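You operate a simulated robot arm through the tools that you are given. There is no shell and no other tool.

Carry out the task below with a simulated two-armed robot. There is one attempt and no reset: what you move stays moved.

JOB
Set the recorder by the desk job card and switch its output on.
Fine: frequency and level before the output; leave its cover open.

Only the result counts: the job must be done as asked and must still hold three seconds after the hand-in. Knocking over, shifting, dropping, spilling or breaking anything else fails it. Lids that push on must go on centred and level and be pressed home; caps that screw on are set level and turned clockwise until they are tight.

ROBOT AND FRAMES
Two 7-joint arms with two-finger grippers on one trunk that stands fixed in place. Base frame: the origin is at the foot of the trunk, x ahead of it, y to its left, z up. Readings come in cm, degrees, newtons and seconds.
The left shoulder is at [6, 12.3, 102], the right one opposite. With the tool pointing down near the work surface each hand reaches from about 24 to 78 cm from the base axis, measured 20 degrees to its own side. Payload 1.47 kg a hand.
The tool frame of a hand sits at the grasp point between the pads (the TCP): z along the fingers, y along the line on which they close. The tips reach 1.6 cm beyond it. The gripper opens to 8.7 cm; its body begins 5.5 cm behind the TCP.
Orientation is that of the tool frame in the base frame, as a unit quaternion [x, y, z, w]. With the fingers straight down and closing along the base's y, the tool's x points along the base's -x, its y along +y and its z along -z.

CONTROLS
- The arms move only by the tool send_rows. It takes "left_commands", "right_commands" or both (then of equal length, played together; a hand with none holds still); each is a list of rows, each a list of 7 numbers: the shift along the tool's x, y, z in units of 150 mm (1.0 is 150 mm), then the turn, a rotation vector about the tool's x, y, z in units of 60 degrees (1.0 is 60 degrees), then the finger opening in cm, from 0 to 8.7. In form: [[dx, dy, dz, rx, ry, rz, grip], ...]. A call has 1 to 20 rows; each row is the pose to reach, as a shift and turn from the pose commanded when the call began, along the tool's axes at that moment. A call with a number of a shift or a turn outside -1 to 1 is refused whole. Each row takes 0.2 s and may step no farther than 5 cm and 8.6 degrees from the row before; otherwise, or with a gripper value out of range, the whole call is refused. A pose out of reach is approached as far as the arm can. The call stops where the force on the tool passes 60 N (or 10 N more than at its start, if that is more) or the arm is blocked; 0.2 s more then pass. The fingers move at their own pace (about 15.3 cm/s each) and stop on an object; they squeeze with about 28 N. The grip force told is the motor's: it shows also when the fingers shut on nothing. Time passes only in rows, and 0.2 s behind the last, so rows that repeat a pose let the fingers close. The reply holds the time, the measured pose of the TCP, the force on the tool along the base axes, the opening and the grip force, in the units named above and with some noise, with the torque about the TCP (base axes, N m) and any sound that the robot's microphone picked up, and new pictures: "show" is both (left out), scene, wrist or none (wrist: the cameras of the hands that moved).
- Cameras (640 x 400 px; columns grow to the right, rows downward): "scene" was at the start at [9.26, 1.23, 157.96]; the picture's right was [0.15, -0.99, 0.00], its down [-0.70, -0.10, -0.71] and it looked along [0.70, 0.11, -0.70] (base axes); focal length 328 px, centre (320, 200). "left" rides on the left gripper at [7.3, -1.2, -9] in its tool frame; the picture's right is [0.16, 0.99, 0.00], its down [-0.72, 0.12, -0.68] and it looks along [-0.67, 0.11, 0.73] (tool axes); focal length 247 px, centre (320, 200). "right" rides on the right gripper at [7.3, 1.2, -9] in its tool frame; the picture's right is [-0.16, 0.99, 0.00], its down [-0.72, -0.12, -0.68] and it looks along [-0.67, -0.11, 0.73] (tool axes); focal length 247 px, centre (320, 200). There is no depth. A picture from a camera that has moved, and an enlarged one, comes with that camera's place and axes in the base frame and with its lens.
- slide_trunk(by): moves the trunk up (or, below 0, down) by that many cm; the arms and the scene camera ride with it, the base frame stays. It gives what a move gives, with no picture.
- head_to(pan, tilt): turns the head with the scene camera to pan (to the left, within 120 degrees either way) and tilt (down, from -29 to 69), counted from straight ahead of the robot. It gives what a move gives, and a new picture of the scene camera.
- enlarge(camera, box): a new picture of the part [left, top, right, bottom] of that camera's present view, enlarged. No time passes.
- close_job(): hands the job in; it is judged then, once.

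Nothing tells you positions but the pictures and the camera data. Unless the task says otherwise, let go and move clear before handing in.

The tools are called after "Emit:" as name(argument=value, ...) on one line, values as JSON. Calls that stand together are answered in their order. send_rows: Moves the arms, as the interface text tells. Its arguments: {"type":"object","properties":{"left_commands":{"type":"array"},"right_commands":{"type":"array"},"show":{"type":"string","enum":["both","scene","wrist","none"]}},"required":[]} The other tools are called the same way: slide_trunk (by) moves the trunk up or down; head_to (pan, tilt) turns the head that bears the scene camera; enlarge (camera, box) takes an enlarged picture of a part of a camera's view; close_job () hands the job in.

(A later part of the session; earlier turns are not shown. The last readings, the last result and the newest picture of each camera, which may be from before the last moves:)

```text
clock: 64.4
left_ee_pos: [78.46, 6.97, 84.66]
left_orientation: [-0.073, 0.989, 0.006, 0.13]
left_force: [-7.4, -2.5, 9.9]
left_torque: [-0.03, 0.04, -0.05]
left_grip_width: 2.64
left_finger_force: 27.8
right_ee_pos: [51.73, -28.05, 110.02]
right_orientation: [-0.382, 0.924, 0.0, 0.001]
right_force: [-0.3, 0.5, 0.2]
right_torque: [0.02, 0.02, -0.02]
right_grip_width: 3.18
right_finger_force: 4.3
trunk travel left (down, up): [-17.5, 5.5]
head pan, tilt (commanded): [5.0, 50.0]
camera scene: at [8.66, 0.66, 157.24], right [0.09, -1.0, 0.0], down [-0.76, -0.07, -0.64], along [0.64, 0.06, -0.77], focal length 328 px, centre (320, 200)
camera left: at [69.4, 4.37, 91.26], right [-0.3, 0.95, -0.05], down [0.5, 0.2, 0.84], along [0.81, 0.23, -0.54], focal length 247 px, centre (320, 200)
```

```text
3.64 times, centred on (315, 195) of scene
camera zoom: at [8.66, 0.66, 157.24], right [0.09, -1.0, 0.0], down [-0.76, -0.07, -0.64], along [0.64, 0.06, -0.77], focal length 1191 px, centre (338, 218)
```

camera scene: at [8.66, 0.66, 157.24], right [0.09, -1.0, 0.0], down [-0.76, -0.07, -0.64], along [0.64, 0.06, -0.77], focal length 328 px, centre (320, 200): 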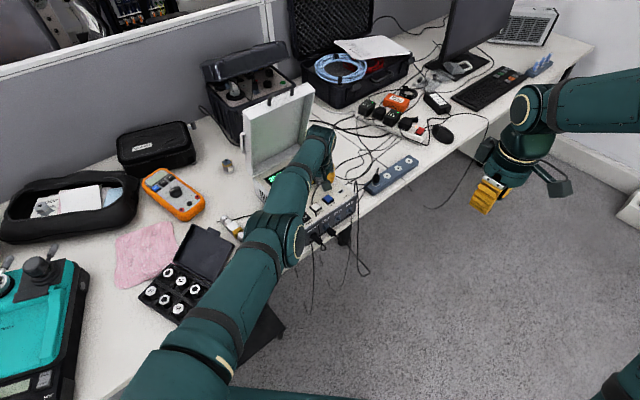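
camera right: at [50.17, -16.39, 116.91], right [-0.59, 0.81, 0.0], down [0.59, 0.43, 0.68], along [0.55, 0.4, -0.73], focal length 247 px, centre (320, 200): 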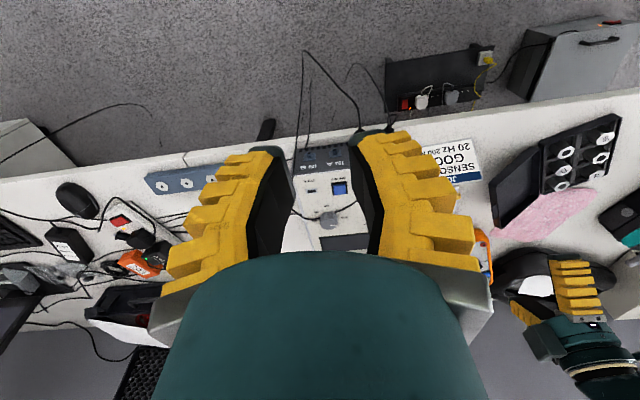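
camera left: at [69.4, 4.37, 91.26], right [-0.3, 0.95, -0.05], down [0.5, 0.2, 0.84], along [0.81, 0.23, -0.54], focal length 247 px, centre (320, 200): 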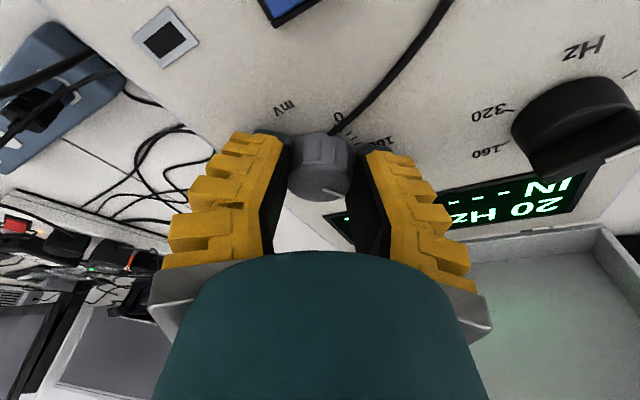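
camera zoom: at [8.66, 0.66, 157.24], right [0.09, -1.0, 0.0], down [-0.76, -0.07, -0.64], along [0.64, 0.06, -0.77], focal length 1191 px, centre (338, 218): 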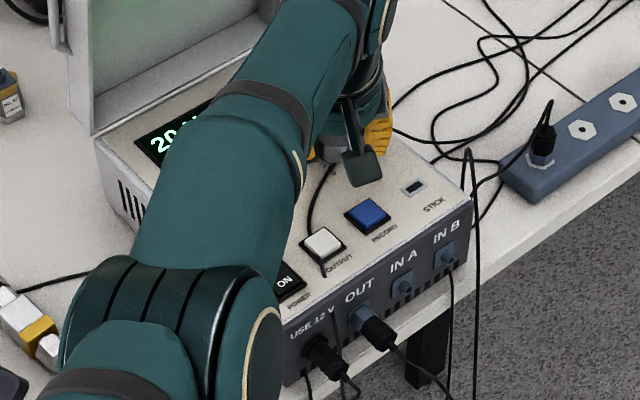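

I release and lift to read the level.

Emit:
send_rows(left_commands=[[0, 0, 0, 0, 0, 0, 3.2], [0, 0, 0, 0, 0, 0, 4.4], [0, 0, 0, 0, 0, 0, 4.4], [-0.017, 0, -0.064, 0, 0, 0, 4.4], [-0.051, 0, -0.193, 0, 0, 0, 4.4], [-0.085, 0, -0.322, 0, 0, 0, 4.4]], show="wrist")

Emit:
enlarge(camera="left", box=[260, 0, 620, 240])

Emit:
enlarge(camera="left", box=[280, 20, 400, 140])

```text
clock: 65.8
left_ee_pos: [79.3, 6.81, 89.38]
left_orientation: [-0.073, 0.989, 0.008, 0.128]
left_force: [0.0, 0.0, 0.3]
left_torque: [0.02, -0.01, -0.01]
left_grip_width: 4.98
left_finger_force: 4.1
left hand out of reach, approached as far as the arm can: row 5, 6
right_ee_pos: [51.96, -28.08, 110.08]
right_orientation: [-0.383, 0.924, -0.001, 0.001]
right_force: [0.1, 0.6, 0.3]
right_torque: [-0.02, 0.02, 0.05]
right_grip_width: 3.21
right_finger_force: 4.5
trunk travel left (down, up): [-17.5, 5.5]
head pan, tilt (commanded): [5.0, 50.0]
camera left: at [70.26, 4.34, 96.01], right [-0.3, 0.95, -0.05], down [0.5, 0.2, 0.84], along [0.81, 0.23, -0.54], focal length 247 px, centre (320, 200)
```

left: 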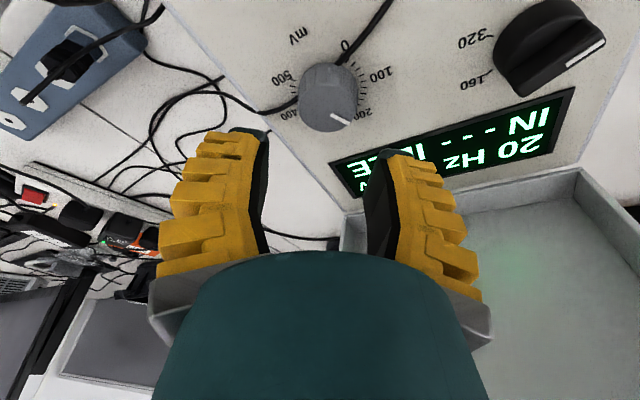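

```text
1.67 times, centred on (440, 120) of left
camera zoom: at [70.26, 4.34, 96.01], right [-0.3, 0.95, -0.05], down [0.5, 0.2, 0.84], along [0.81, 0.23, -0.54], focal length 412 px, centre (120, 333)
```

zoom: 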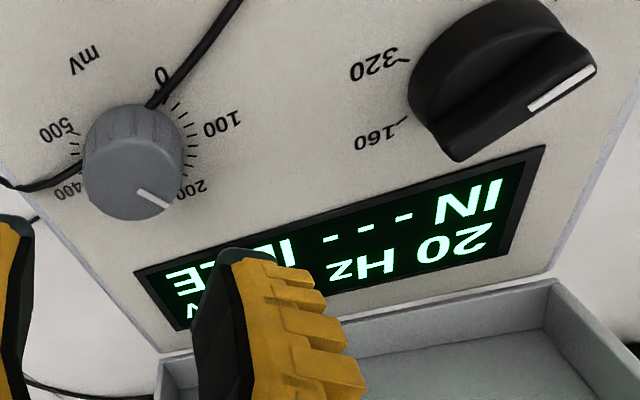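

```text
3.33 times, centred on (340, 80) of left
camera zoom: at [70.26, 4.34, 96.01], right [-0.3, 0.95, -0.05], down [0.5, 0.2, 0.84], along [0.81, 0.23, -0.54], focal length 823 px, centre (253, 600)
```

zoom: 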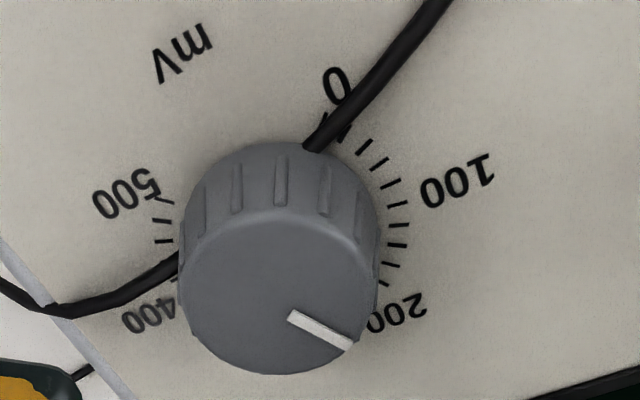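

The mV reading is hidden by the finger; I move the left hand back and up to read the display.

Emit:
send_rows(left_commands=[[0.02, 0, -0.1, 0, 0, 0, 4.4], [0.15, 0.1, -0.22, 0, 0, 0, 4.4], [0.3, 0.22, -0.34, 0, 0, 0, 4.4], [0.452, 0.351, -0.463, 0, 0, 0, 4.4]], show="both")

Emit:
enlarge(camera="left", box=[260, 0, 620, 240])

Emit:
enlarge(camera="scene", box=[260, 140, 370, 250])

```text
clock: 66.8
left_ee_pos: [80.2, 9.71, 93.56]
left_orientation: [-0.073, 0.989, 0.006, 0.13]
left_force: [-0.1, 0.1, -0.6]
left_torque: [-0.03, -0.01, 0.04]
left_grip_width: 4.96
left_finger_force: 4.2
left hand out of reach, approached as far as the arm can: row 1, 2, 3, 4
right_ee_pos: [51.96, -27.97, 110.24]
right_orientation: [-0.382, 0.924, 0.0, 0.0]
right_force: [-0.8, 0.4, 0.3]
right_torque: [0.01, 0.0, 0.03]
right_grip_width: 3.22
right_finger_force: 4.0
trunk travel left (down, up): [-17.5, 5.5]
head pan, tilt (commanded): [5.0, 50.0]
camera scene: at [8.83, 0.8, 157.23], right [0.09, -1.0, 0.0], down [-0.76, -0.07, -0.64], along [0.64, 0.06, -0.77], focal length 328 px, centre (320, 200)
camera left: at [71.16, 7.16, 100.3], right [-0.3, 0.95, -0.05], down [0.5, 0.2, 0.84], along [0.81, 0.23, -0.54], focal length 247 px, centre (320, 200)
```

scene: 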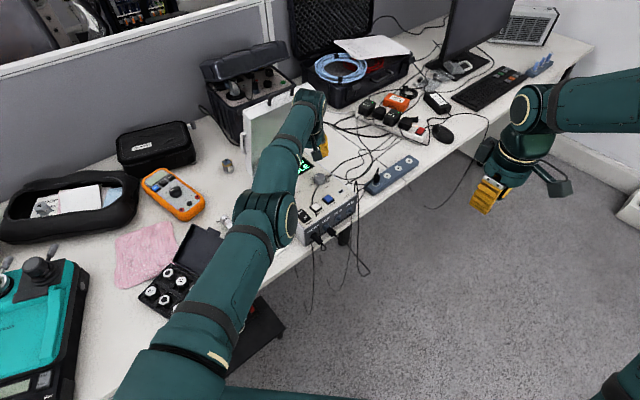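
left: 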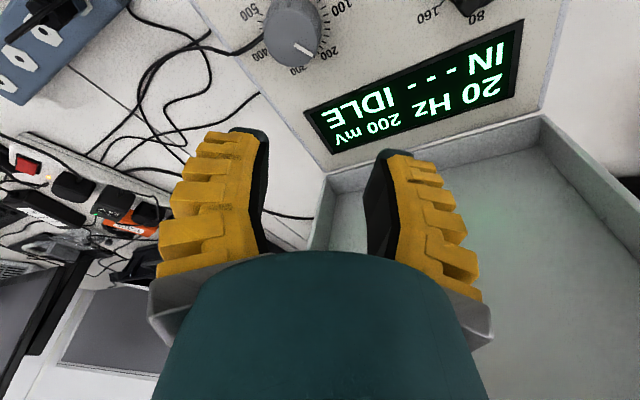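

```text
1.67 times, centred on (440, 120) of left
camera zoom: at [71.16, 7.16, 100.3], right [-0.3, 0.95, -0.05], down [0.5, 0.2, 0.84], along [0.81, 0.23, -0.54], focal length 412 px, centre (120, 333)
```

zoom: 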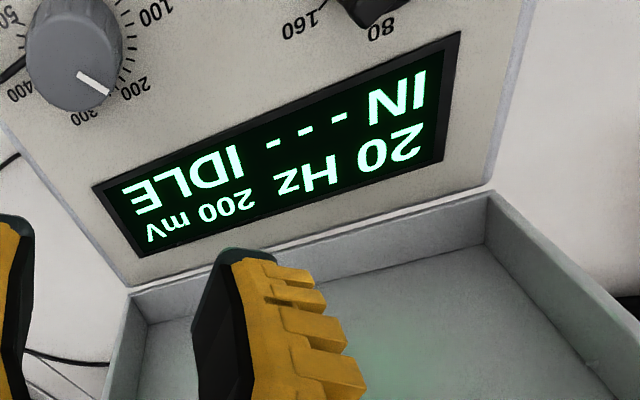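

```text
3.64 times, centred on (315, 195) of scene
camera zoom: at [8.83, 0.8, 157.23], right [0.09, -1.0, 0.0], down [-0.76, -0.07, -0.64], along [0.64, 0.06, -0.77], focal length 1191 px, centre (338, 218)
```

zoom: 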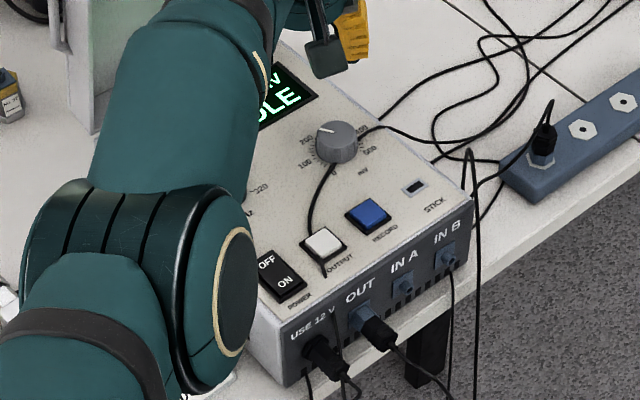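

The display reads "20 Hz 200 mV IDLE" — both settings done. The left arm is near full extension and didn't follow the retreat well; I'll back it off in small steps.

Emit:
send_rows(left_commands=[[0.05, 0, -0.01, 0, 0, 0, 4.4], [0.1, 0, -0.02, 0, 0, 0, 4.4], [0.15, 0, -0.03, 0, 0, 0, 4.4]], show="scene")

```text
clock: 67.6
left_ee_pos: [80.16, 9.12, 93.56]
left_orientation: [-0.074, 0.989, 0.006, 0.129]
left_force: [0.3, -0.3, 0.4]
left_torque: [-0.02, -0.02, -0.02]
left_grip_width: 4.95
left_finger_force: 4.0
left hand out of reach, approached as far as the arm can: row 1, 2, 3
right_ee_pos: [51.95, -28.08, 110.08]
right_orientation: [-0.382, 0.924, 0.0, 0.0]
right_force: [0.3, 0.4, 0.5]
right_torque: [-0.01, 0.01, 0.0]
right_grip_width: 3.21
right_finger_force: 4.4
trunk travel left (down, up): [-17.5, 5.5]
head pan, tilt (commanded): [5.0, 50.0]
camera scene: at [8.86, 0.71, 157.23], right [0.09, -1.0, 0.0], down [-0.76, -0.07, -0.64], along [0.64, 0.06, -0.77], focal length 328 px, centre (320, 200)
```

scene: 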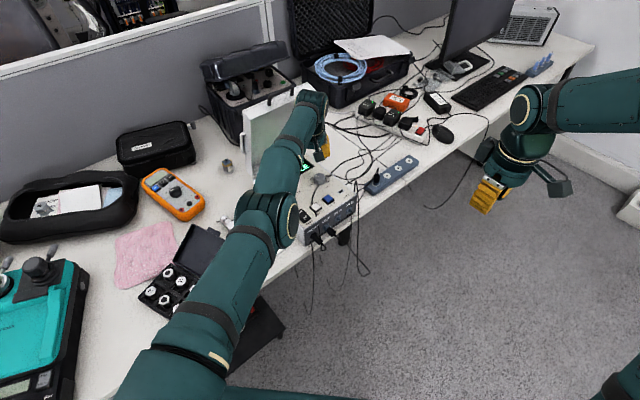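

The arm is in a straight-elbow singularity. I command a longer pull-back and hold it for several rows to let it bend.

Emit:
send_rows(left_commands=[[0.2, 0.05, -0.08, 0, 0, 0, 4.4], [0.4, 0.1, -0.16, 0, 0, 0, 4.4], [0.6, 0.15, -0.24, 0, 0, 0, 4.4], [0.8, 0.2, -0.32, 0, 0, 0, 4.4], [0.8, 0.2, -0.32, 0, 0, 0, 4.4], [0.8, 0.2, -0.32, 0, 0, 0, 4.4], [0.8, 0.2, -0.32, 0, 0, 0, 4.4], [0.8, 0.2, -0.32, 0, 0, 0, 4.4], [0.8, 0.2, -0.32, 0, 0, 0, 4.4], [0.8, 0.2, -0.32, 0, 0, 0, 4.4]], show="scene")

```text
clock: 69.8
left_ee_pos: [80.08, 8.65, 93.88]
left_orientation: [-0.073, 0.989, 0.006, 0.129]
left_force: [0.2, 0.6, -1.0]
left_torque: [0.0, -0.02, 0.0]
left_grip_width: 4.95
left_finger_force: 4.4
left hand out of reach, approached as far as the arm can: row 1, 2, 3, 4, 5, 6, 7, 8, 9, 10
right_ee_pos: [51.96, -28.12, 110.11]
right_orientation: [-0.383, 0.924, 0.0, 0.001]
right_force: [-0.5, 0.0, 0.2]
right_torque: [0.04, 0.02, 0.0]
right_grip_width: 3.22
right_finger_force: 4.8
trunk travel left (down, up): [-17.5, 5.5]
head pan, tilt (commanded): [5.0, 50.0]
camera scene: at [8.86, 0.7, 157.23], right [0.09, -1.0, 0.0], down [-0.76, -0.07, -0.64], along [0.64, 0.06, -0.77], focal length 328 px, centre (320, 200)
```

scene: 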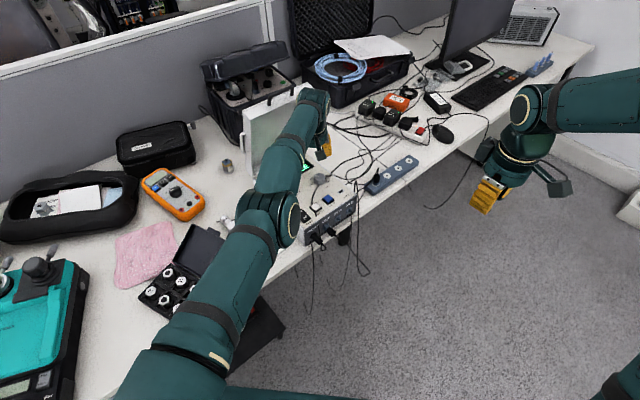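

Emit:
send_rows(left_commands=[[0.017, -0.02, 0.064, 0, 0, 0, 4.4], [0.034, -0.04, 0.129, 0, 0, 0, 4.4], [0.051, -0.06, 0.193, 0, 0, 0, 4.4]], show="none")

Emit:
send_rows(left_commands=[[0.05, 0, -0.013, 0, 0, 0, 4.4], [0.1, 0, -0.026, 0, 0, 0, 4.4], [0.15, 0, -0.039, 0, 0, 0, 4.4], [0.2, 0, -0.052, 0, 0, 0, 4.4]], show="scene")

```text
clock: 70.6
left_ee_pos: [79.95, 7.7, 91.1]
left_orientation: [-0.074, 0.989, 0.006, 0.129]
left_force: [0.8, 1.1, -0.4]
left_torque: [-0.01, 0.03, -0.02]
left_grip_width: 4.99
left_finger_force: 4.1
right_ee_pos: [52.01, -28.07, 110.1]
right_orientation: [-0.382, 0.924, 0.001, 0.002]
right_force: [-0.1, -0.2, 0.2]
right_torque: [0.0, -0.01, 0.01]
right_grip_width: 3.2
right_finger_force: 4.6
trunk travel left (down, up): [-17.5, 5.5]
head pan, tilt (commanded): [5.0, 50.0]
```

```text
clock: 71.6
left_ee_pos: [79.53, 6.88, 90.86]
left_orientation: [-0.073, 0.989, 0.007, 0.13]
left_force: [-0.4, 0.3, 0.8]
left_torque: [-0.01, -0.01, -0.02]
left_grip_width: 4.96
left_finger_force: 3.6
left hand out of reach, approached as far as the arm can: row 1, 2, 3, 4
right_ee_pos: [51.93, -28.06, 109.98]
right_orientation: [-0.382, 0.924, 0.0, 0.001]
right_force: [-0.6, 0.2, 0.8]
right_torque: [0.01, 0.0, -0.02]
right_grip_width: 3.21
right_finger_force: 4.2
trunk travel left (down, up): [-17.5, 5.5]
head pan, tilt (commanded): [5.0, 50.0]
camera scene: at [8.86, 0.67, 157.23], right [0.09, -1.0, 0.0], down [-0.76, -0.07, -0.64], along [0.64, 0.06, -0.77], focal length 328 px, centre (320, 200)
```

scene: 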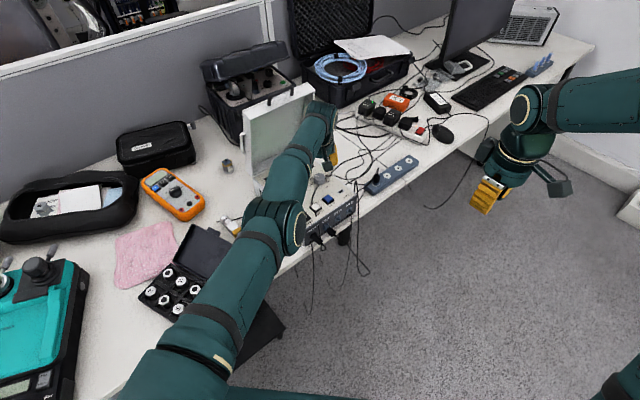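

Backing off radially isn't followed, sideways/vertical is. I'll try changing the hand's tilt to free the arm posture.

Emit:
send_rows(left_commands=[[0, 0, -0.05, 0, -0.083, 0, 4.4], [0, 0, -0.1, 0, -0.167, 0, 4.4], [0, 0, -0.15, 0, -0.25, 0, 4.4]], show="scene")

```text
clock: 72.4
left_ee_pos: [83.96, 5.88, 92.5]
left_orientation: [-0.072, 0.963, 0.016, 0.259]
left_force: [-0.8, 1.0, -0.2]
left_torque: [0.02, -0.03, 0.03]
left_grip_width: 4.92
left_finger_force: 4.1
left hand out of reach, approached as far as the arm can: row 1, 2, 3
right_ee_pos: [51.91, -28.05, 110.18]
right_orientation: [-0.382, 0.924, 0.001, 0.001]
right_force: [0.2, 0.1, 0.8]
right_torque: [-0.01, 0.01, 0.02]
right_grip_width: 3.2
right_finger_force: 4.7
trunk travel left (down, up): [-17.5, 5.5]
head pan, tilt (commanded): [5.0, 50.0]
camera scene: at [8.86, 0.68, 157.23], right [0.09, -1.0, 0.0], down [-0.76, -0.07, -0.64], along [0.64, 0.06, -0.77], focal length 328 px, centre (320, 200)
```

scene: 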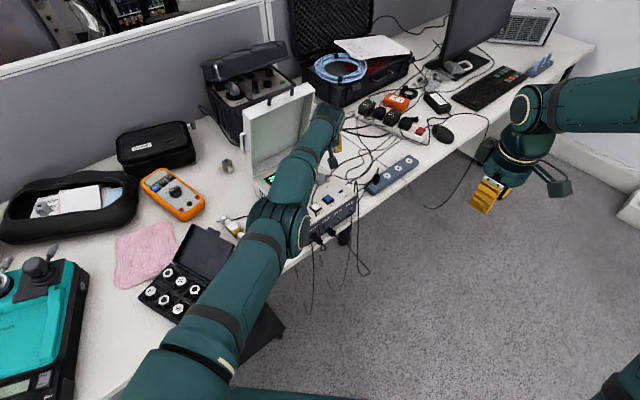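

The left arm is locked straight (the wrist stays at max radius). To free it I'll swing the straight arm clockwise out over the floor in front of the desk, then lower it there so the elbow bends. First I move the right arm out of the way.

Emit:
send_rows(right_commands=[[0.19, -0.09, -0.066, 0, 0, 0, 2.6], [0.38, -0.19, -0.13, 0, 0, 0, 2.6], [0.57, -0.28, -0.2, 0, 0, 0, 2.6], [0.76, -0.38, -0.26, 0, 0, 0, 2.6], [0.943, -0.471, -0.33, 0, 0, 0, 2.6]], show="none")

Emit:
send_rows(left_commands=[[0.0645, -0.2807, -0.0374, 0.0266, 0, 0.046, 4.4], [0.1423, -0.5557, -0.0825, 0.0531, 0, 0.092, 4.4], [0.2329, -0.8267, -0.1351, 0.0797, 0, 0.138, 4.4]], show="scene")

```text
clock: 73.6
left_ee_pos: [83.74, 5.91, 92.53]
left_orientation: [-0.072, 0.963, 0.016, 0.258]
left_force: [-0.8, 0.0, 0.1]
left_torque: [0.02, -0.01, -0.02]
left_grip_width: 4.95
left_finger_force: 3.6
right_ee_pos: [46.95, -43.08, 115.1]
right_orientation: [-0.383, 0.924, 0.0, 0.0]
right_force: [0.0, 0.1, -0.3]
right_torque: [-0.01, 0.01, 0.01]
right_grip_width: 3.21
right_finger_force: 4.4
trunk travel left (down, up): [-17.5, 5.5]
head pan, tilt (commanded): [5.0, 50.0]
```

```text
clock: 74.4
left_ee_pos: [80.94, -6.49, 92.82]
left_orientation: [0.009, 0.966, -0.006, 0.259]
left_force: [0.2, 0.3, -0.9]
left_torque: [-0.04, -0.03, 0.01]
left_grip_width: 4.96
left_finger_force: 3.7
left hand out of reach, approached as far as the arm can: row 3
right_ee_pos: [46.91, -43.11, 115.08]
right_orientation: [-0.382, 0.924, 0.0, 0.001]
right_force: [-0.4, -0.4, -0.4]
right_torque: [0.03, 0.02, 0.01]
right_grip_width: 3.23
right_finger_force: 4.1
trunk travel left (down, up): [-17.5, 5.5]
head pan, tilt (commanded): [5.0, 50.0]
camera scene: at [8.82, 0.59, 157.23], right [0.09, -1.0, 0.0], down [-0.76, -0.07, -0.64], along [0.64, 0.06, -0.77], focal length 328 px, centre (320, 200)
```

scene: 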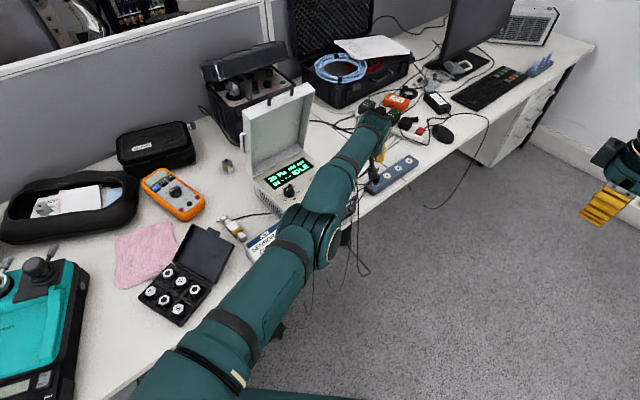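

The swing works. Continue swinging two more steps.

Emit:
send_rows(left_commands=[[0.0645, -0.2807, -0.0374, 0.0266, 0, 0.046, 4.4], [0.1423, -0.5557, -0.0825, 0.0531, 0, 0.092, 4.4], [0.2329, -0.8267, -0.1351, 0.0797, 0, 0.138, 4.4]], show="none")

Emit:
send_rows(left_commands=[[0.0645, -0.2807, -0.0374, 0.0266, 0, 0.046, 4.4], [0.1423, -0.5557, -0.0825, 0.0531, 0, 0.092, 4.4], [0.2329, -0.8267, -0.1351, 0.0797, 0, 0.138, 4.4]], show="scene")

Emit:
enlarge(camera="scene", box=[240, 80, 370, 250])

```text
clock: 75.2
left_ee_pos: [76.03, -18.76, 92.91]
left_orientation: [0.089, 0.962, -0.026, 0.258]
left_force: [-0.1, -0.4, 0.7]
left_torque: [0.01, 0.01, 0.0]
left_grip_width: 4.95
left_finger_force: 3.9
left hand out of reach, approached as far as the arm can: row 2, 3
right_ee_pos: [46.94, -43.16, 115.11]
right_orientation: [-0.382, 0.924, 0.0, 0.001]
right_force: [-0.2, -1.0, -0.2]
right_torque: [0.04, -0.03, -0.02]
right_grip_width: 3.24
right_finger_force: 4.5
trunk travel left (down, up): [-17.5, 5.5]
head pan, tilt (commanded): [5.0, 50.0]
```

```text
clock: 76.0
left_ee_pos: [69.19, -29.36, 93.3]
left_orientation: [0.17, 0.95, -0.049, 0.257]
left_force: [-0.2, 0.1, -0.3]
left_torque: [0.03, -0.01, 0.0]
left_grip_width: 4.96
left_finger_force: 4.2
left hand out of reach, approached as far as the arm can: row 2, 3
right_ee_pos: [46.97, -42.99, 115.04]
right_orientation: [-0.383, 0.924, 0.0, 0.001]
right_force: [-0.5, -0.3, 0.1]
right_torque: [0.02, -0.03, -0.01]
right_grip_width: 3.23
right_finger_force: 4.6
trunk travel left (down, up): [-17.5, 5.5]
head pan, tilt (commanded): [5.0, 50.0]
camera scene: at [8.77, 0.6, 157.23], right [0.09, -1.0, 0.0], down [-0.76, -0.07, -0.64], along [0.64, 0.06, -0.77], focal length 328 px, centre (320, 200)
```

scene: 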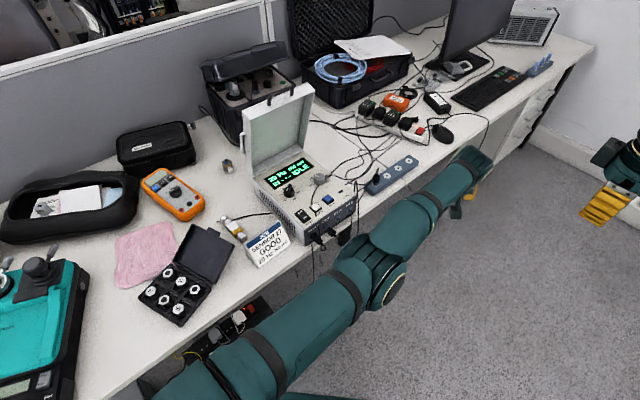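

```text
2.35 times, centred on (305, 165) of scene
camera zoom: at [8.77, 0.6, 157.23], right [0.09, -1.0, 0.0], down [-0.76, -0.07, -0.64], along [0.64, 0.06, -0.77], focal length 771 px, centre (355, 282)
```

zoom: 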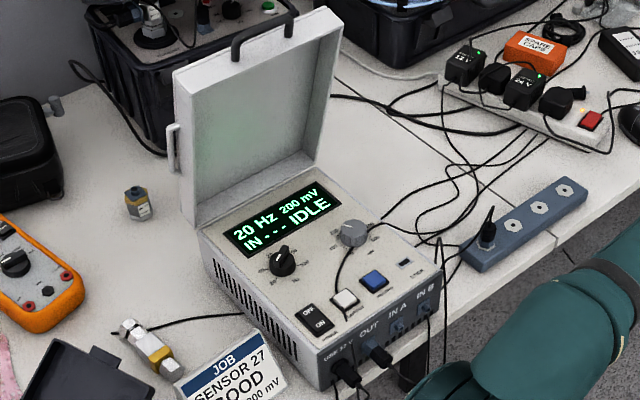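

Settings show on the display and everything's in place. Now lower the left hand in the free space in front of the desk to bend its elbow.

Emit:
send_rows(left_commands=[[0.1, 0, 0.173, 0, 0, 0, 4.4], [0.2, 0, 0.346, 0, 0, 0, 4.4], [0.3, 0, 0.52, 0, 0, 0, 4.4], [0.4, 0, 0.693, 0, 0, 0, 4.4], [0.5, 0, 0.866, 0, 0, 0, 4.4]], show="none")

Emit:
send_rows(left_commands=[[0.1, 0, -0.06, 0, 0, 0, 4.4], [0.2, 0, -0.115, 0, 0, 0, 4.4], [0.3, 0, -0.173, 0, 0, 0, 4.4], [0.4, 0, -0.23, 0, 0, 0, 4.4], [0.5, 0, -0.289, 0, 0, 0, 4.4]], show="scene")

```text
clock: 77.2
left_ee_pos: [66.73, -28.41, 80.7]
left_orientation: [0.169, 0.951, -0.048, 0.255]
left_force: [-0.7, 0.9, -0.2]
left_torque: [-0.01, 0.01, 0.05]
left_grip_width: 4.96
left_finger_force: 4.0
left hand out of reach, approached as far as the arm can: row 2, 3, 4, 5
right_ee_pos: [46.97, -43.01, 115.24]
right_orientation: [-0.383, 0.924, 0.0, 0.0]
right_force: [0.1, -0.2, 0.7]
right_torque: [-0.01, 0.0, 0.0]
right_grip_width: 3.2
right_finger_force: 4.6
trunk travel left (down, up): [-17.5, 5.5]
head pan, tilt (commanded): [5.0, 50.0]
```

```text
clock: 78.4
left_ee_pos: [65.47, -29.75, 80.85]
left_orientation: [0.17, 0.951, -0.048, 0.254]
left_force: [-0.6, -0.5, 0.6]
left_torque: [0.04, -0.02, 0.0]
left_grip_width: 4.98
left_finger_force: 3.7
left hand out of reach, approached as far as the arm can: row 1, 2, 3, 4, 5
right_ee_pos: [46.9, -43.07, 115.14]
right_orientation: [-0.383, 0.924, 0.0, 0.001]
right_force: [-0.3, 0.1, -0.5]
right_torque: [0.01, -0.01, 0.03]
right_grip_width: 3.21
right_finger_force: 5.5
trunk travel left (down, up): [-17.5, 5.5]
head pan, tilt (commanded): [5.0, 50.0]
camera scene: at [8.8, 0.63, 157.23], right [0.09, -1.0, 0.0], down [-0.76, -0.07, -0.64], along [0.64, 0.06, -0.77], focal length 328 px, centre (320, 200)
```

scene: 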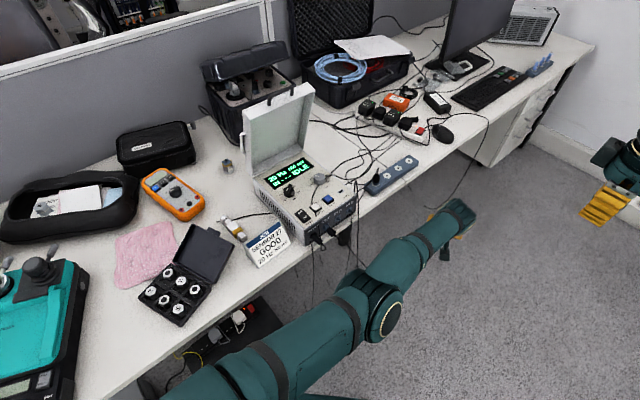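

The hand resists retracting because the wrist looks bent to its limit with the elbow low. I'll tilt the hand further forward (out over the floor, nothing near) to relieve it, then retract.

Emit:
send_rows(left_commands=[[-0.12, 0, -0.01, 0, -0.125, 0, 4.4], [-0.27, 0, -0.04, 0, -0.25, 0, 4.4], [-0.44, 0, -0.1, 0, -0.375, 0, 4.4], [-0.633, 0, -0.17, 0, -0.5, 0, 4.4]], show="none")

Emit:
send_rows(left_commands=[[0, 0, -0.1, 0, 0, 0, 4.4], [0, 0, -0.2, 0, 0, 0, 4.4], [0, 0, -0.3, 0, 0, 0, 4.4], [0, 0, -0.4, 0, 0, 0, 4.4]], show="scene")

```text
clock: 79.4
left_ee_pos: [71.97, -32.36, 88.03]
left_orientation: [0.151, 0.852, -0.092, 0.493]
left_force: [-0.9, 0.4, 0.2]
left_torque: [-0.03, 0.02, 0.0]
left_grip_width: 4.98
left_finger_force: 4.0
left hand out of reach, approached as far as the arm can: row 1, 2, 3
right_ee_pos: [46.88, -43.0, 115.08]
right_orientation: [-0.383, 0.924, 0.001, 0.001]
right_force: [-0.3, -0.1, 0.9]
right_torque: [-0.02, 0.02, 0.04]
right_grip_width: 3.22
right_finger_force: 4.8
trunk travel left (down, up): [-17.5, 5.5]
head pan, tilt (commanded): [5.0, 50.0]
```

```text
clock: 80.4
left_ee_pos: [70.8, -34.44, 89.91]
left_orientation: [0.151, 0.852, -0.091, 0.493]
left_force: [-0.3, 0.3, 0.9]
left_torque: [0.01, -0.01, 0.0]
left_grip_width: 4.95
left_finger_force: 3.9
left hand out of reach, approached as far as the arm can: row 1, 2, 3, 4
right_ee_pos: [46.82, -43.12, 115.16]
right_orientation: [-0.384, 0.923, 0.001, 0.002]
right_force: [-0.6, -0.3, 0.2]
right_torque: [-0.01, 0.0, 0.01]
right_grip_width: 3.22
right_finger_force: 4.7
trunk travel left (down, up): [-17.5, 5.5]
head pan, tilt (commanded): [5.0, 50.0]
camera scene: at [8.81, 0.65, 157.23], right [0.09, -1.0, 0.0], down [-0.76, -0.07, -0.64], along [0.64, 0.06, -0.77], focal length 328 px, centre (320, 200)
```

scene: 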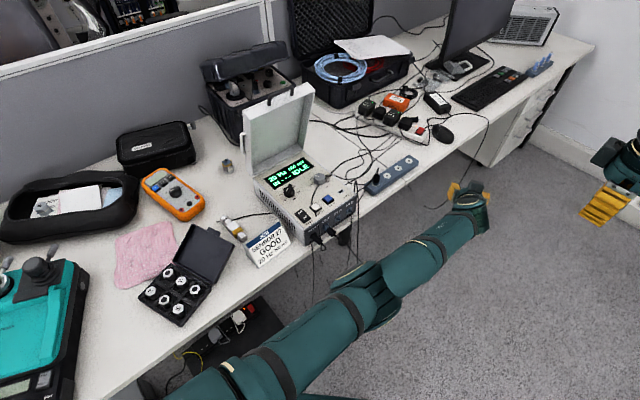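

The hand moves fine except radially inward, so the elbow is probably on the wrong side of its straight position. I'll stretch out fully, then go down, then pull inward, all over the free floor.

Emit:
send_rows(left_commands=[[-0.126, -0.09, 0.218, 0, 0, 0, 4.4], [-0.252, -0.179, 0.436, 0, 0, 0, 4.4], [-0.252, -0.179, 0.436, 0, 0, 0, 4.4]], show="none")

Emit:
send_rows(left_commands=[[0.173, 0, 0.1, 0, 0, 0, 4.4], [0.346, 0, 0.2, 0, 0, 0, 4.4], [0.52, 0, 0.3, 0, 0, 0, 4.4], [0.693, 0, 0.4, 0, 0, 0, 4.4], [0.803, 0.078, 0.21, 0, 0, 0, 4.4], [0.913, 0.157, 0.02, 0, 0, 0, 4.4]], show="scene")

```text
clock: 81.2
left_ee_pos: [71.06, -35.03, 91.45]
left_orientation: [0.15, 0.852, -0.089, 0.493]
left_force: [-0.3, -0.1, -0.8]
left_torque: [0.0, -0.04, -0.02]
left_grip_width: 4.94
left_finger_force: 3.7
left hand out of reach, approached as far as the arm can: row 1, 2, 3
right_ee_pos: [47.02, -42.99, 115.04]
right_orientation: [-0.382, 0.924, 0.0, 0.0]
right_force: [-0.5, 0.0, -0.6]
right_torque: [0.01, 0.0, -0.02]
right_grip_width: 3.23
right_finger_force: 3.9
trunk travel left (down, up): [-17.5, 5.5]
head pan, tilt (commanded): [5.0, 50.0]
```

```text
clock: 82.6
left_ee_pos: [65.48, -28.81, 78.5]
left_orientation: [0.045, 0.88, -0.102, 0.462]
left_force: [1.3, -3.8, 3.0]
left_torque: [0.26, 0.19, 0.1]
left_grip_width: 4.98
left_finger_force: 4.1
left hand out of reach, approached as far as the arm can: row 1, 2, 3, 4, 5
right_ee_pos: [46.8, -43.02, 115.2]
right_orientation: [-0.382, 0.924, 0.0, 0.001]
right_force: [-1.6, -0.4, 0.3]
right_torque: [0.02, 0.02, 0.02]
right_grip_width: 3.24
right_finger_force: 4.6
trunk travel left (down, up): [-17.5, 5.5]
head pan, tilt (commanded): [5.0, 50.0]
camera scene: at [8.64, 0.67, 157.25], right [0.09, -1.0, 0.0], down [-0.76, -0.07, -0.64], along [0.64, 0.06, -0.76], focal length 328 px, centre (320, 200)
```

scene: 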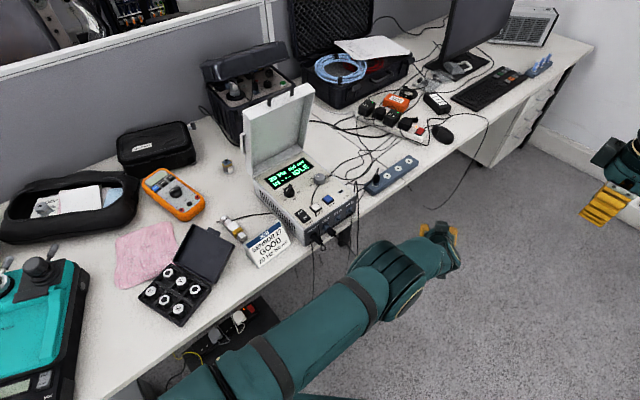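

It's bending now. I hold briefly and check.

Emit:
send_rows(left_commands=[[0, 0, 0, 0, 0, 0, 4.4], [0, 0, 0, 0, 0, 0, 4.4], [0, 0, 0, 0, 0, 0, 4.4]], show="both")

```text
clock: 83.4
left_ee_pos: [65.79, -30.22, 79.27]
left_orientation: [0.151, 0.852, -0.091, 0.492]
left_force: [-0.4, -0.6, -0.6]
left_torque: [0.01, -0.01, 0.01]
left_grip_width: 4.94
left_finger_force: 4.1
right_ee_pos: [46.92, -42.9, 115.12]
right_orientation: [-0.383, 0.924, 0.001, 0.001]
right_force: [1.2, 1.1, -0.3]
right_torque: [-0.05, -0.04, 0.01]
right_grip_width: 3.19
right_finger_force: 4.3
trunk travel left (down, up): [-17.5, 5.5]
head pan, tilt (commanded): [5.0, 50.0]
camera scene: at [8.81, 0.69, 157.23], right [0.09, -1.0, 0.0], down [-0.76, -0.07, -0.64], along [0.64, 0.06, -0.77], focal length 328 px, centre (320, 200)
camera left: at [54.65, -27.44, 77.36], right [0.27, 0.95, -0.14], down [-0.17, 0.19, 0.97], along [0.95, -0.23, 0.22], focal length 247 px, centre (320, 200)
```

scene: 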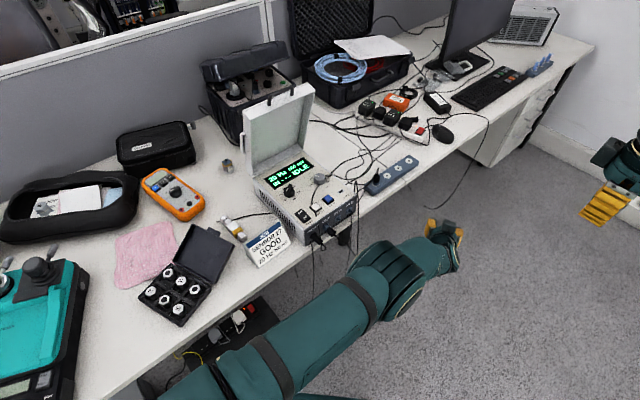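
left: 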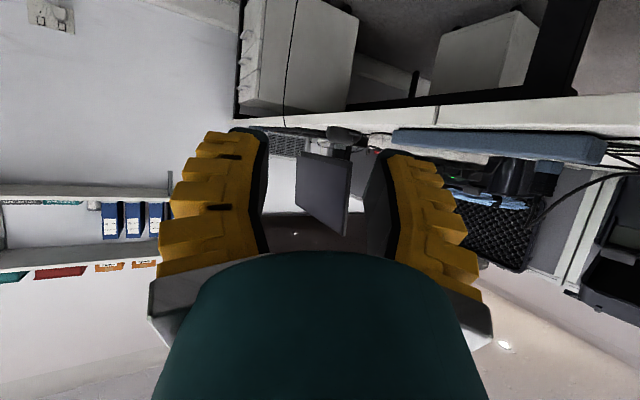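

The arm posture has recovered and the target was reached. Now I pull the left hand inward and raise it.

Emit:
send_rows(left_commands=[[0.079, 0.056, -0.136, 0, 0, 0, 4.4], [0.158, 0.112, -0.273, 0, 0, 0, 4.4], [0.236, 0.168, -0.409, 0, 0, 0, 4.4], [0.315, 0.224, -0.545, 0, 0, 0, 4.4]], show="scene")

```text
clock: 84.4
left_ee_pos: [58.02, -23.77, 79.36]
left_orientation: [0.151, 0.852, -0.091, 0.493]
left_force: [0.3, 0.2, 0.4]
left_torque: [0.02, 0.04, 0.0]
left_grip_width: 4.96
left_finger_force: 3.9
right_ee_pos: [47.06, -42.95, 115.14]
right_orientation: [-0.383, 0.924, 0.0, 0.0]
right_force: [-0.1, 0.4, -0.1]
right_torque: [-0.02, 0.0, 0.04]
right_grip_width: 3.22
right_finger_force: 3.7
trunk travel left (down, up): [-17.5, 5.5]
head pan, tilt (commanded): [5.0, 50.0]
camera scene: at [8.89, 0.75, 157.22], right [0.09, -1.0, 0.0], down [-0.76, -0.07, -0.64], along [0.64, 0.06, -0.77], focal length 328 px, centre (320, 200)
```

scene: 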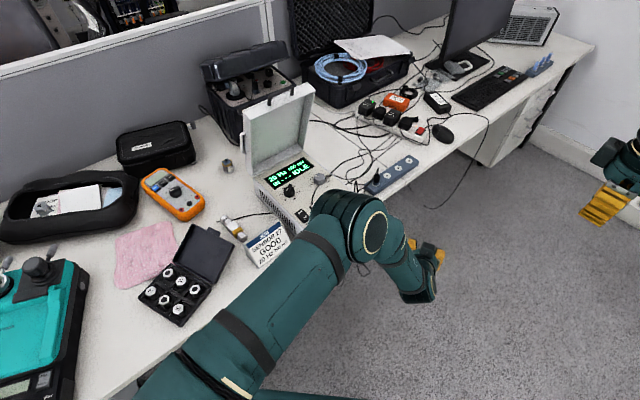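

The left arm is free again. I raise it and bring it back toward its own side, un-tilting the hand.

Emit:
send_rows(left_commands=[[-0.173, 0, -0.1, 0, 0, 0, 4.4], [-0.346, 0, -0.2, 0, 0, 0, 4.4], [-0.52, 0, -0.3, 0, 0, 0, 4.4], [-0.693, 0, -0.4, 0, 0, 0, 4.4], [-0.866, 0, -0.5, 0, 0, 0, 4.4]], show="none")

Emit:
send_rows(left_commands=[[0, 0, -0.1, 0, 0.125, 0, 4.4], [0, 0, -0.2, 0, 0.25, 0, 4.4], [0, 0, -0.3, 0, 0.375, 0, 4.4], [0, 0, -0.4, 0, 0.5, 0, 4.4], [0, 0, -0.4, 0, 0.625, 0, 4.4], [0, 0, -0.4, 0, 0.75, 0, 4.4], [0, 0, -0.4, 0, 0.875, 0, 4.4], [0, 0, -0.4, 0, 1.0, 0, 4.4]], show="scene")

```text
clock: 85.6
left_ee_pos: [58.16, -23.66, 94.5]
left_orientation: [0.151, 0.853, -0.091, 0.492]
left_force: [-0.2, 0.0, 0.5]
left_torque: [0.01, -0.02, 0.02]
left_grip_width: 4.95
left_finger_force: 3.9
right_ee_pos: [46.98, -43.06, 115.17]
right_orientation: [-0.384, 0.923, 0.0, 0.001]
right_force: [0.5, -0.5, 1.3]
right_torque: [0.01, 0.02, 0.0]
right_grip_width: 3.21
right_finger_force: 4.0
trunk travel left (down, up): [-17.5, 5.5]
head pan, tilt (commanded): [5.0, 50.0]
```

```text
clock: 87.4
left_ee_pos: [53.41, -21.94, 97.54]
left_orientation: [0.176, 0.984, -0.003, -0.001]
left_force: [0.5, -0.3, -0.2]
left_torque: [-0.01, -0.01, 0.0]
left_grip_width: 4.97
left_finger_force: 4.1
right_ee_pos: [47.04, -43.03, 114.94]
right_orientation: [-0.384, 0.923, 0.0, 0.001]
right_force: [-0.2, -0.5, 0.0]
right_torque: [-0.01, 0.04, -0.03]
right_grip_width: 3.22
right_finger_force: 4.1
trunk travel left (down, up): [-17.5, 5.5]
head pan, tilt (commanded): [5.0, 50.0]
camera scene: at [8.89, 0.67, 157.22], right [0.09, -1.0, 0.0], down [-0.76, -0.07, -0.64], along [0.64, 0.06, -0.77], focal length 328 px, centre (320, 200)
```

scene: 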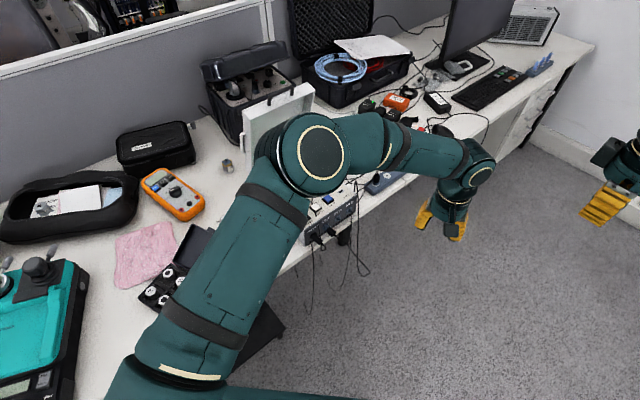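

Left hand is tool-down and free. Next I bring it over the OUTPUT button (≈[68.35, 7.1]) with fingers closed, yaw −45°, the same way as for POWER.

Emit:
send_rows(left_commands=[[-0.024, 0.184, -0.1, 0, 0, 0, 2], [-0.048, 0.368, -0.2, 0, 0, 0, 0], [-0.071, 0.552, -0.3, 0, 0, 0, 0], [-0.095, 0.736, -0.4, 0, 0, 0, 0]], show="none")

Emit:
send_rows(left_commands=[[-0.024, 0.184, 0, 0, 0, 0, 0], [-0.048, 0.368, 0, 0, 0, 0, 0], [-0.071, 0.552, 0, 0, 0, 0, 0], [-0.095, 0.736, 0, 0, 0, 0, 0]], show="none")

Emit:
send_rows(left_commands=[[-0.024, 0.184, 0.05, 0, 0, 0.103, 0], [-0.048, 0.368, 0.1, 0, 0, 0.206, 0], [-0.071, 0.552, 0.2, 0, 0, 0.309, 0], [-0.095, 0.736, 0.3, 0, 0, 0.412, 0]], show="both")

Emit:
enlarge(camera="left", box=[200, 40, 520, 240])

Emit:
enlarge(camera="scene", box=[250, 140, 350, 240])

```text
clock: 88.4
left_ee_pos: [58.29, -11.97, 103.6]
left_orientation: [0.175, 0.985, -0.004, 0.001]
left_force: [-0.1, -0.1, 0.8]
left_torque: [-0.01, -0.01, 0.0]
left_grip_width: 0.0
left_finger_force: 28.0
right_ee_pos: [46.9, -43.11, 115.12]
right_orientation: [-0.383, 0.924, 0.0, 0.001]
right_force: [-0.1, 0.0, -0.9]
right_torque: [-0.01, 0.0, -0.01]
right_grip_width: 3.24
right_finger_force: 4.4
trunk travel left (down, up): [-17.5, 5.5]
head pan, tilt (commanded): [5.0, 50.0]
```

```text
clock: 89.4
left_ee_pos: [63.46, -2.08, 103.38]
left_orientation: [0.175, 0.985, -0.004, 0.001]
left_force: [1.0, -0.1, -0.6]
left_torque: [-0.04, 0.02, -0.02]
left_grip_width: 0.0
left_finger_force: 28.3
right_ee_pos: [46.98, -43.09, 115.11]
right_orientation: [-0.383, 0.924, 0.001, 0.002]
right_force: [0.7, 0.1, 0.4]
right_torque: [0.0, -0.04, -0.04]
right_grip_width: 3.23
right_finger_force: 4.5
trunk travel left (down, up): [-17.5, 5.5]
head pan, tilt (commanded): [5.0, 50.0]
```

```text
clock: 90.4
left_ee_pos: [68.86, 7.58, 98.62]
left_orientation: [0.383, 0.924, -0.003, 0.0]
left_force: [-0.1, 0.5, -0.4]
left_torque: [-0.04, -0.01, 0.02]
left_grip_width: 0.0
left_finger_force: 27.9
right_ee_pos: [46.98, -43.05, 115.1]
right_orientation: [-0.383, 0.924, -0.001, 0.001]
right_force: [0.2, 0.5, -0.6]
right_torque: [-0.01, 0.04, 0.01]
right_grip_width: 3.23
right_finger_force: 4.4
trunk travel left (down, up): [-17.5, 5.5]
head pan, tilt (commanded): [5.0, 50.0]
camera scene: at [8.91, 0.72, 157.22], right [0.09, -1.0, 0.0], down [-0.76, -0.07, -0.64], along [0.64, 0.06, -0.77], focal length 328 px, centre (320, 200)
camera left: at [62.83, 11.93, 107.37], right [0.59, 0.81, -0.01], down [0.59, -0.43, 0.68], along [0.55, -0.4, -0.73], focal length 247 px, centre (320, 200)
```

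scene: 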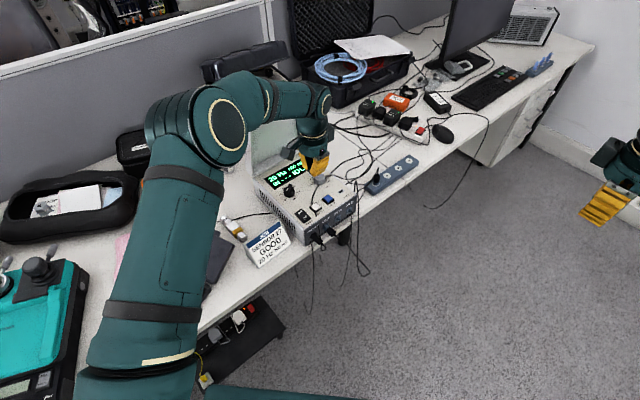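
left: 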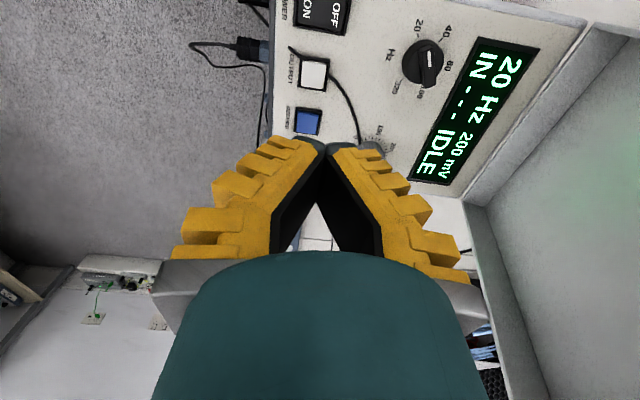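

```text
2.00 times, centred on (360, 140) of left
camera zoom: at [62.83, 11.93, 107.37], right [0.59, 0.81, -0.01], down [0.59, -0.43, 0.68], along [0.55, -0.4, -0.73], focal length 494 px, centre (240, 320)
```

zoom: 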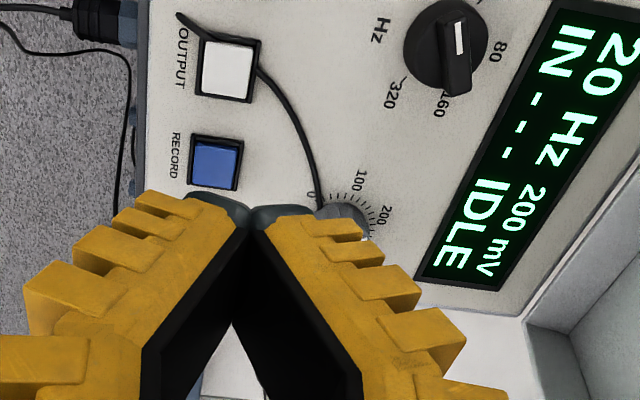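

```text
4.00 times, centred on (300, 190) of scene
camera zoom: at [8.91, 0.72, 157.22], right [0.09, -1.0, 0.0], down [-0.76, -0.07, -0.64], along [0.64, 0.06, -0.77], focal length 1310 px, centre (400, 240)
```

zoom: 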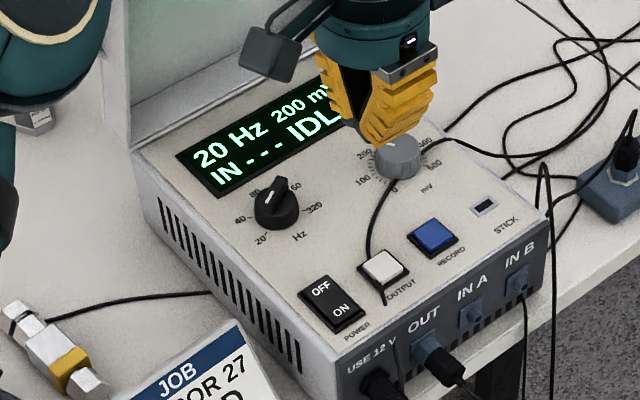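

Aligned; "20 Hz 200 mV IDLE" confirmed. I tilt 20° and come down to just above the OUTPUT button.

Emit:
send_rows(left_commands=[[0.004, 0.0025, 0.168, -0.083, 0, 0, 0], [0.008, 0.005, 0.337, -0.167, 0, 0, 0], [0.012, 0.0075, 0.505, -0.25, 0, 0, 0], [0.0155, 0.01, 0.673, -0.333, 0, 0, 0]], show="wrist")

Emit:
enlarge(camera="left", box=[220, 60, 420, 200])

Emit:
enlarge(camera="scene", box=[280, 170, 350, 230])

```text
clock: 91.4
left_ee_pos: [68.59, 7.79, 88.71]
left_orientation: [0.377, 0.91, 0.159, 0.068]
left_force: [0.3, 0.1, -0.2]
left_torque: [0.02, -0.03, 0.0]
left_grip_width: 0.0
left_finger_force: 27.8
right_ee_pos: [46.9, -43.07, 115.13]
right_orientation: [-0.383, 0.924, 0.0, 0.001]
right_force: [-0.6, 0.1, 0.3]
right_torque: [0.02, 0.01, 0.0]
right_grip_width: 3.25
right_finger_force: 4.1
trunk travel left (down, up): [-17.5, 5.5]
head pan, tilt (commanded): [5.0, 50.0]
camera left: at [60.54, 9.97, 96.52], right [0.54, 0.77, 0.33], down [0.42, -0.6, 0.68], along [0.72, -0.23, -0.65], focal length 247 px, centre (320, 200)
```

left: 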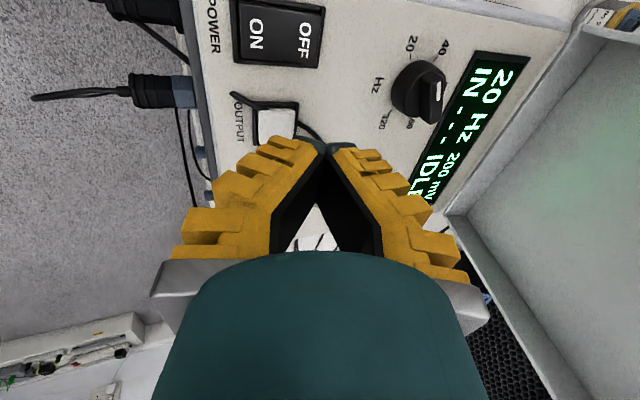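

```text
2.86 times, centred on (320, 130) of left
camera zoom: at [60.54, 9.97, 96.52], right [0.54, 0.77, 0.33], down [0.42, -0.6, 0.68], along [0.72, -0.23, -0.65], focal length 706 px, centre (320, 400)
```

zoom: 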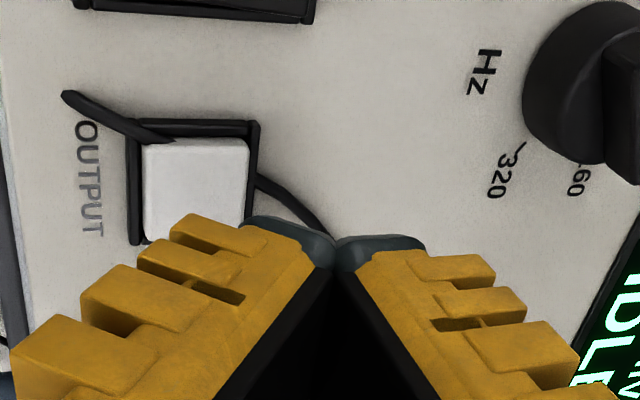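

```text
6.67 times, centred on (315, 200) of scene
camera zoom: at [8.89, 0.64, 157.22], right [0.09, -1.0, 0.0], down [-0.76, -0.07, -0.64], along [0.64, 0.06, -0.77], focal length 2183 px, centre (353, 200)
```

zoom: 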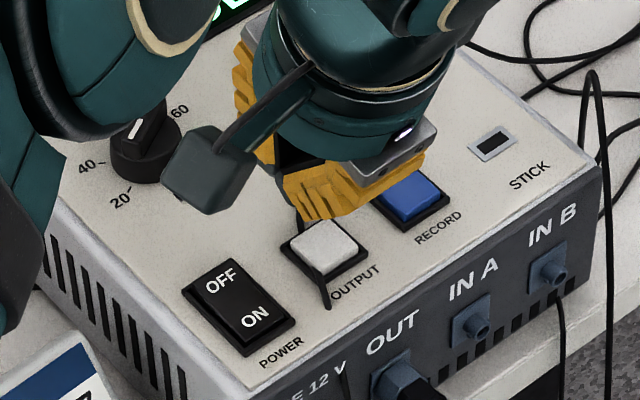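

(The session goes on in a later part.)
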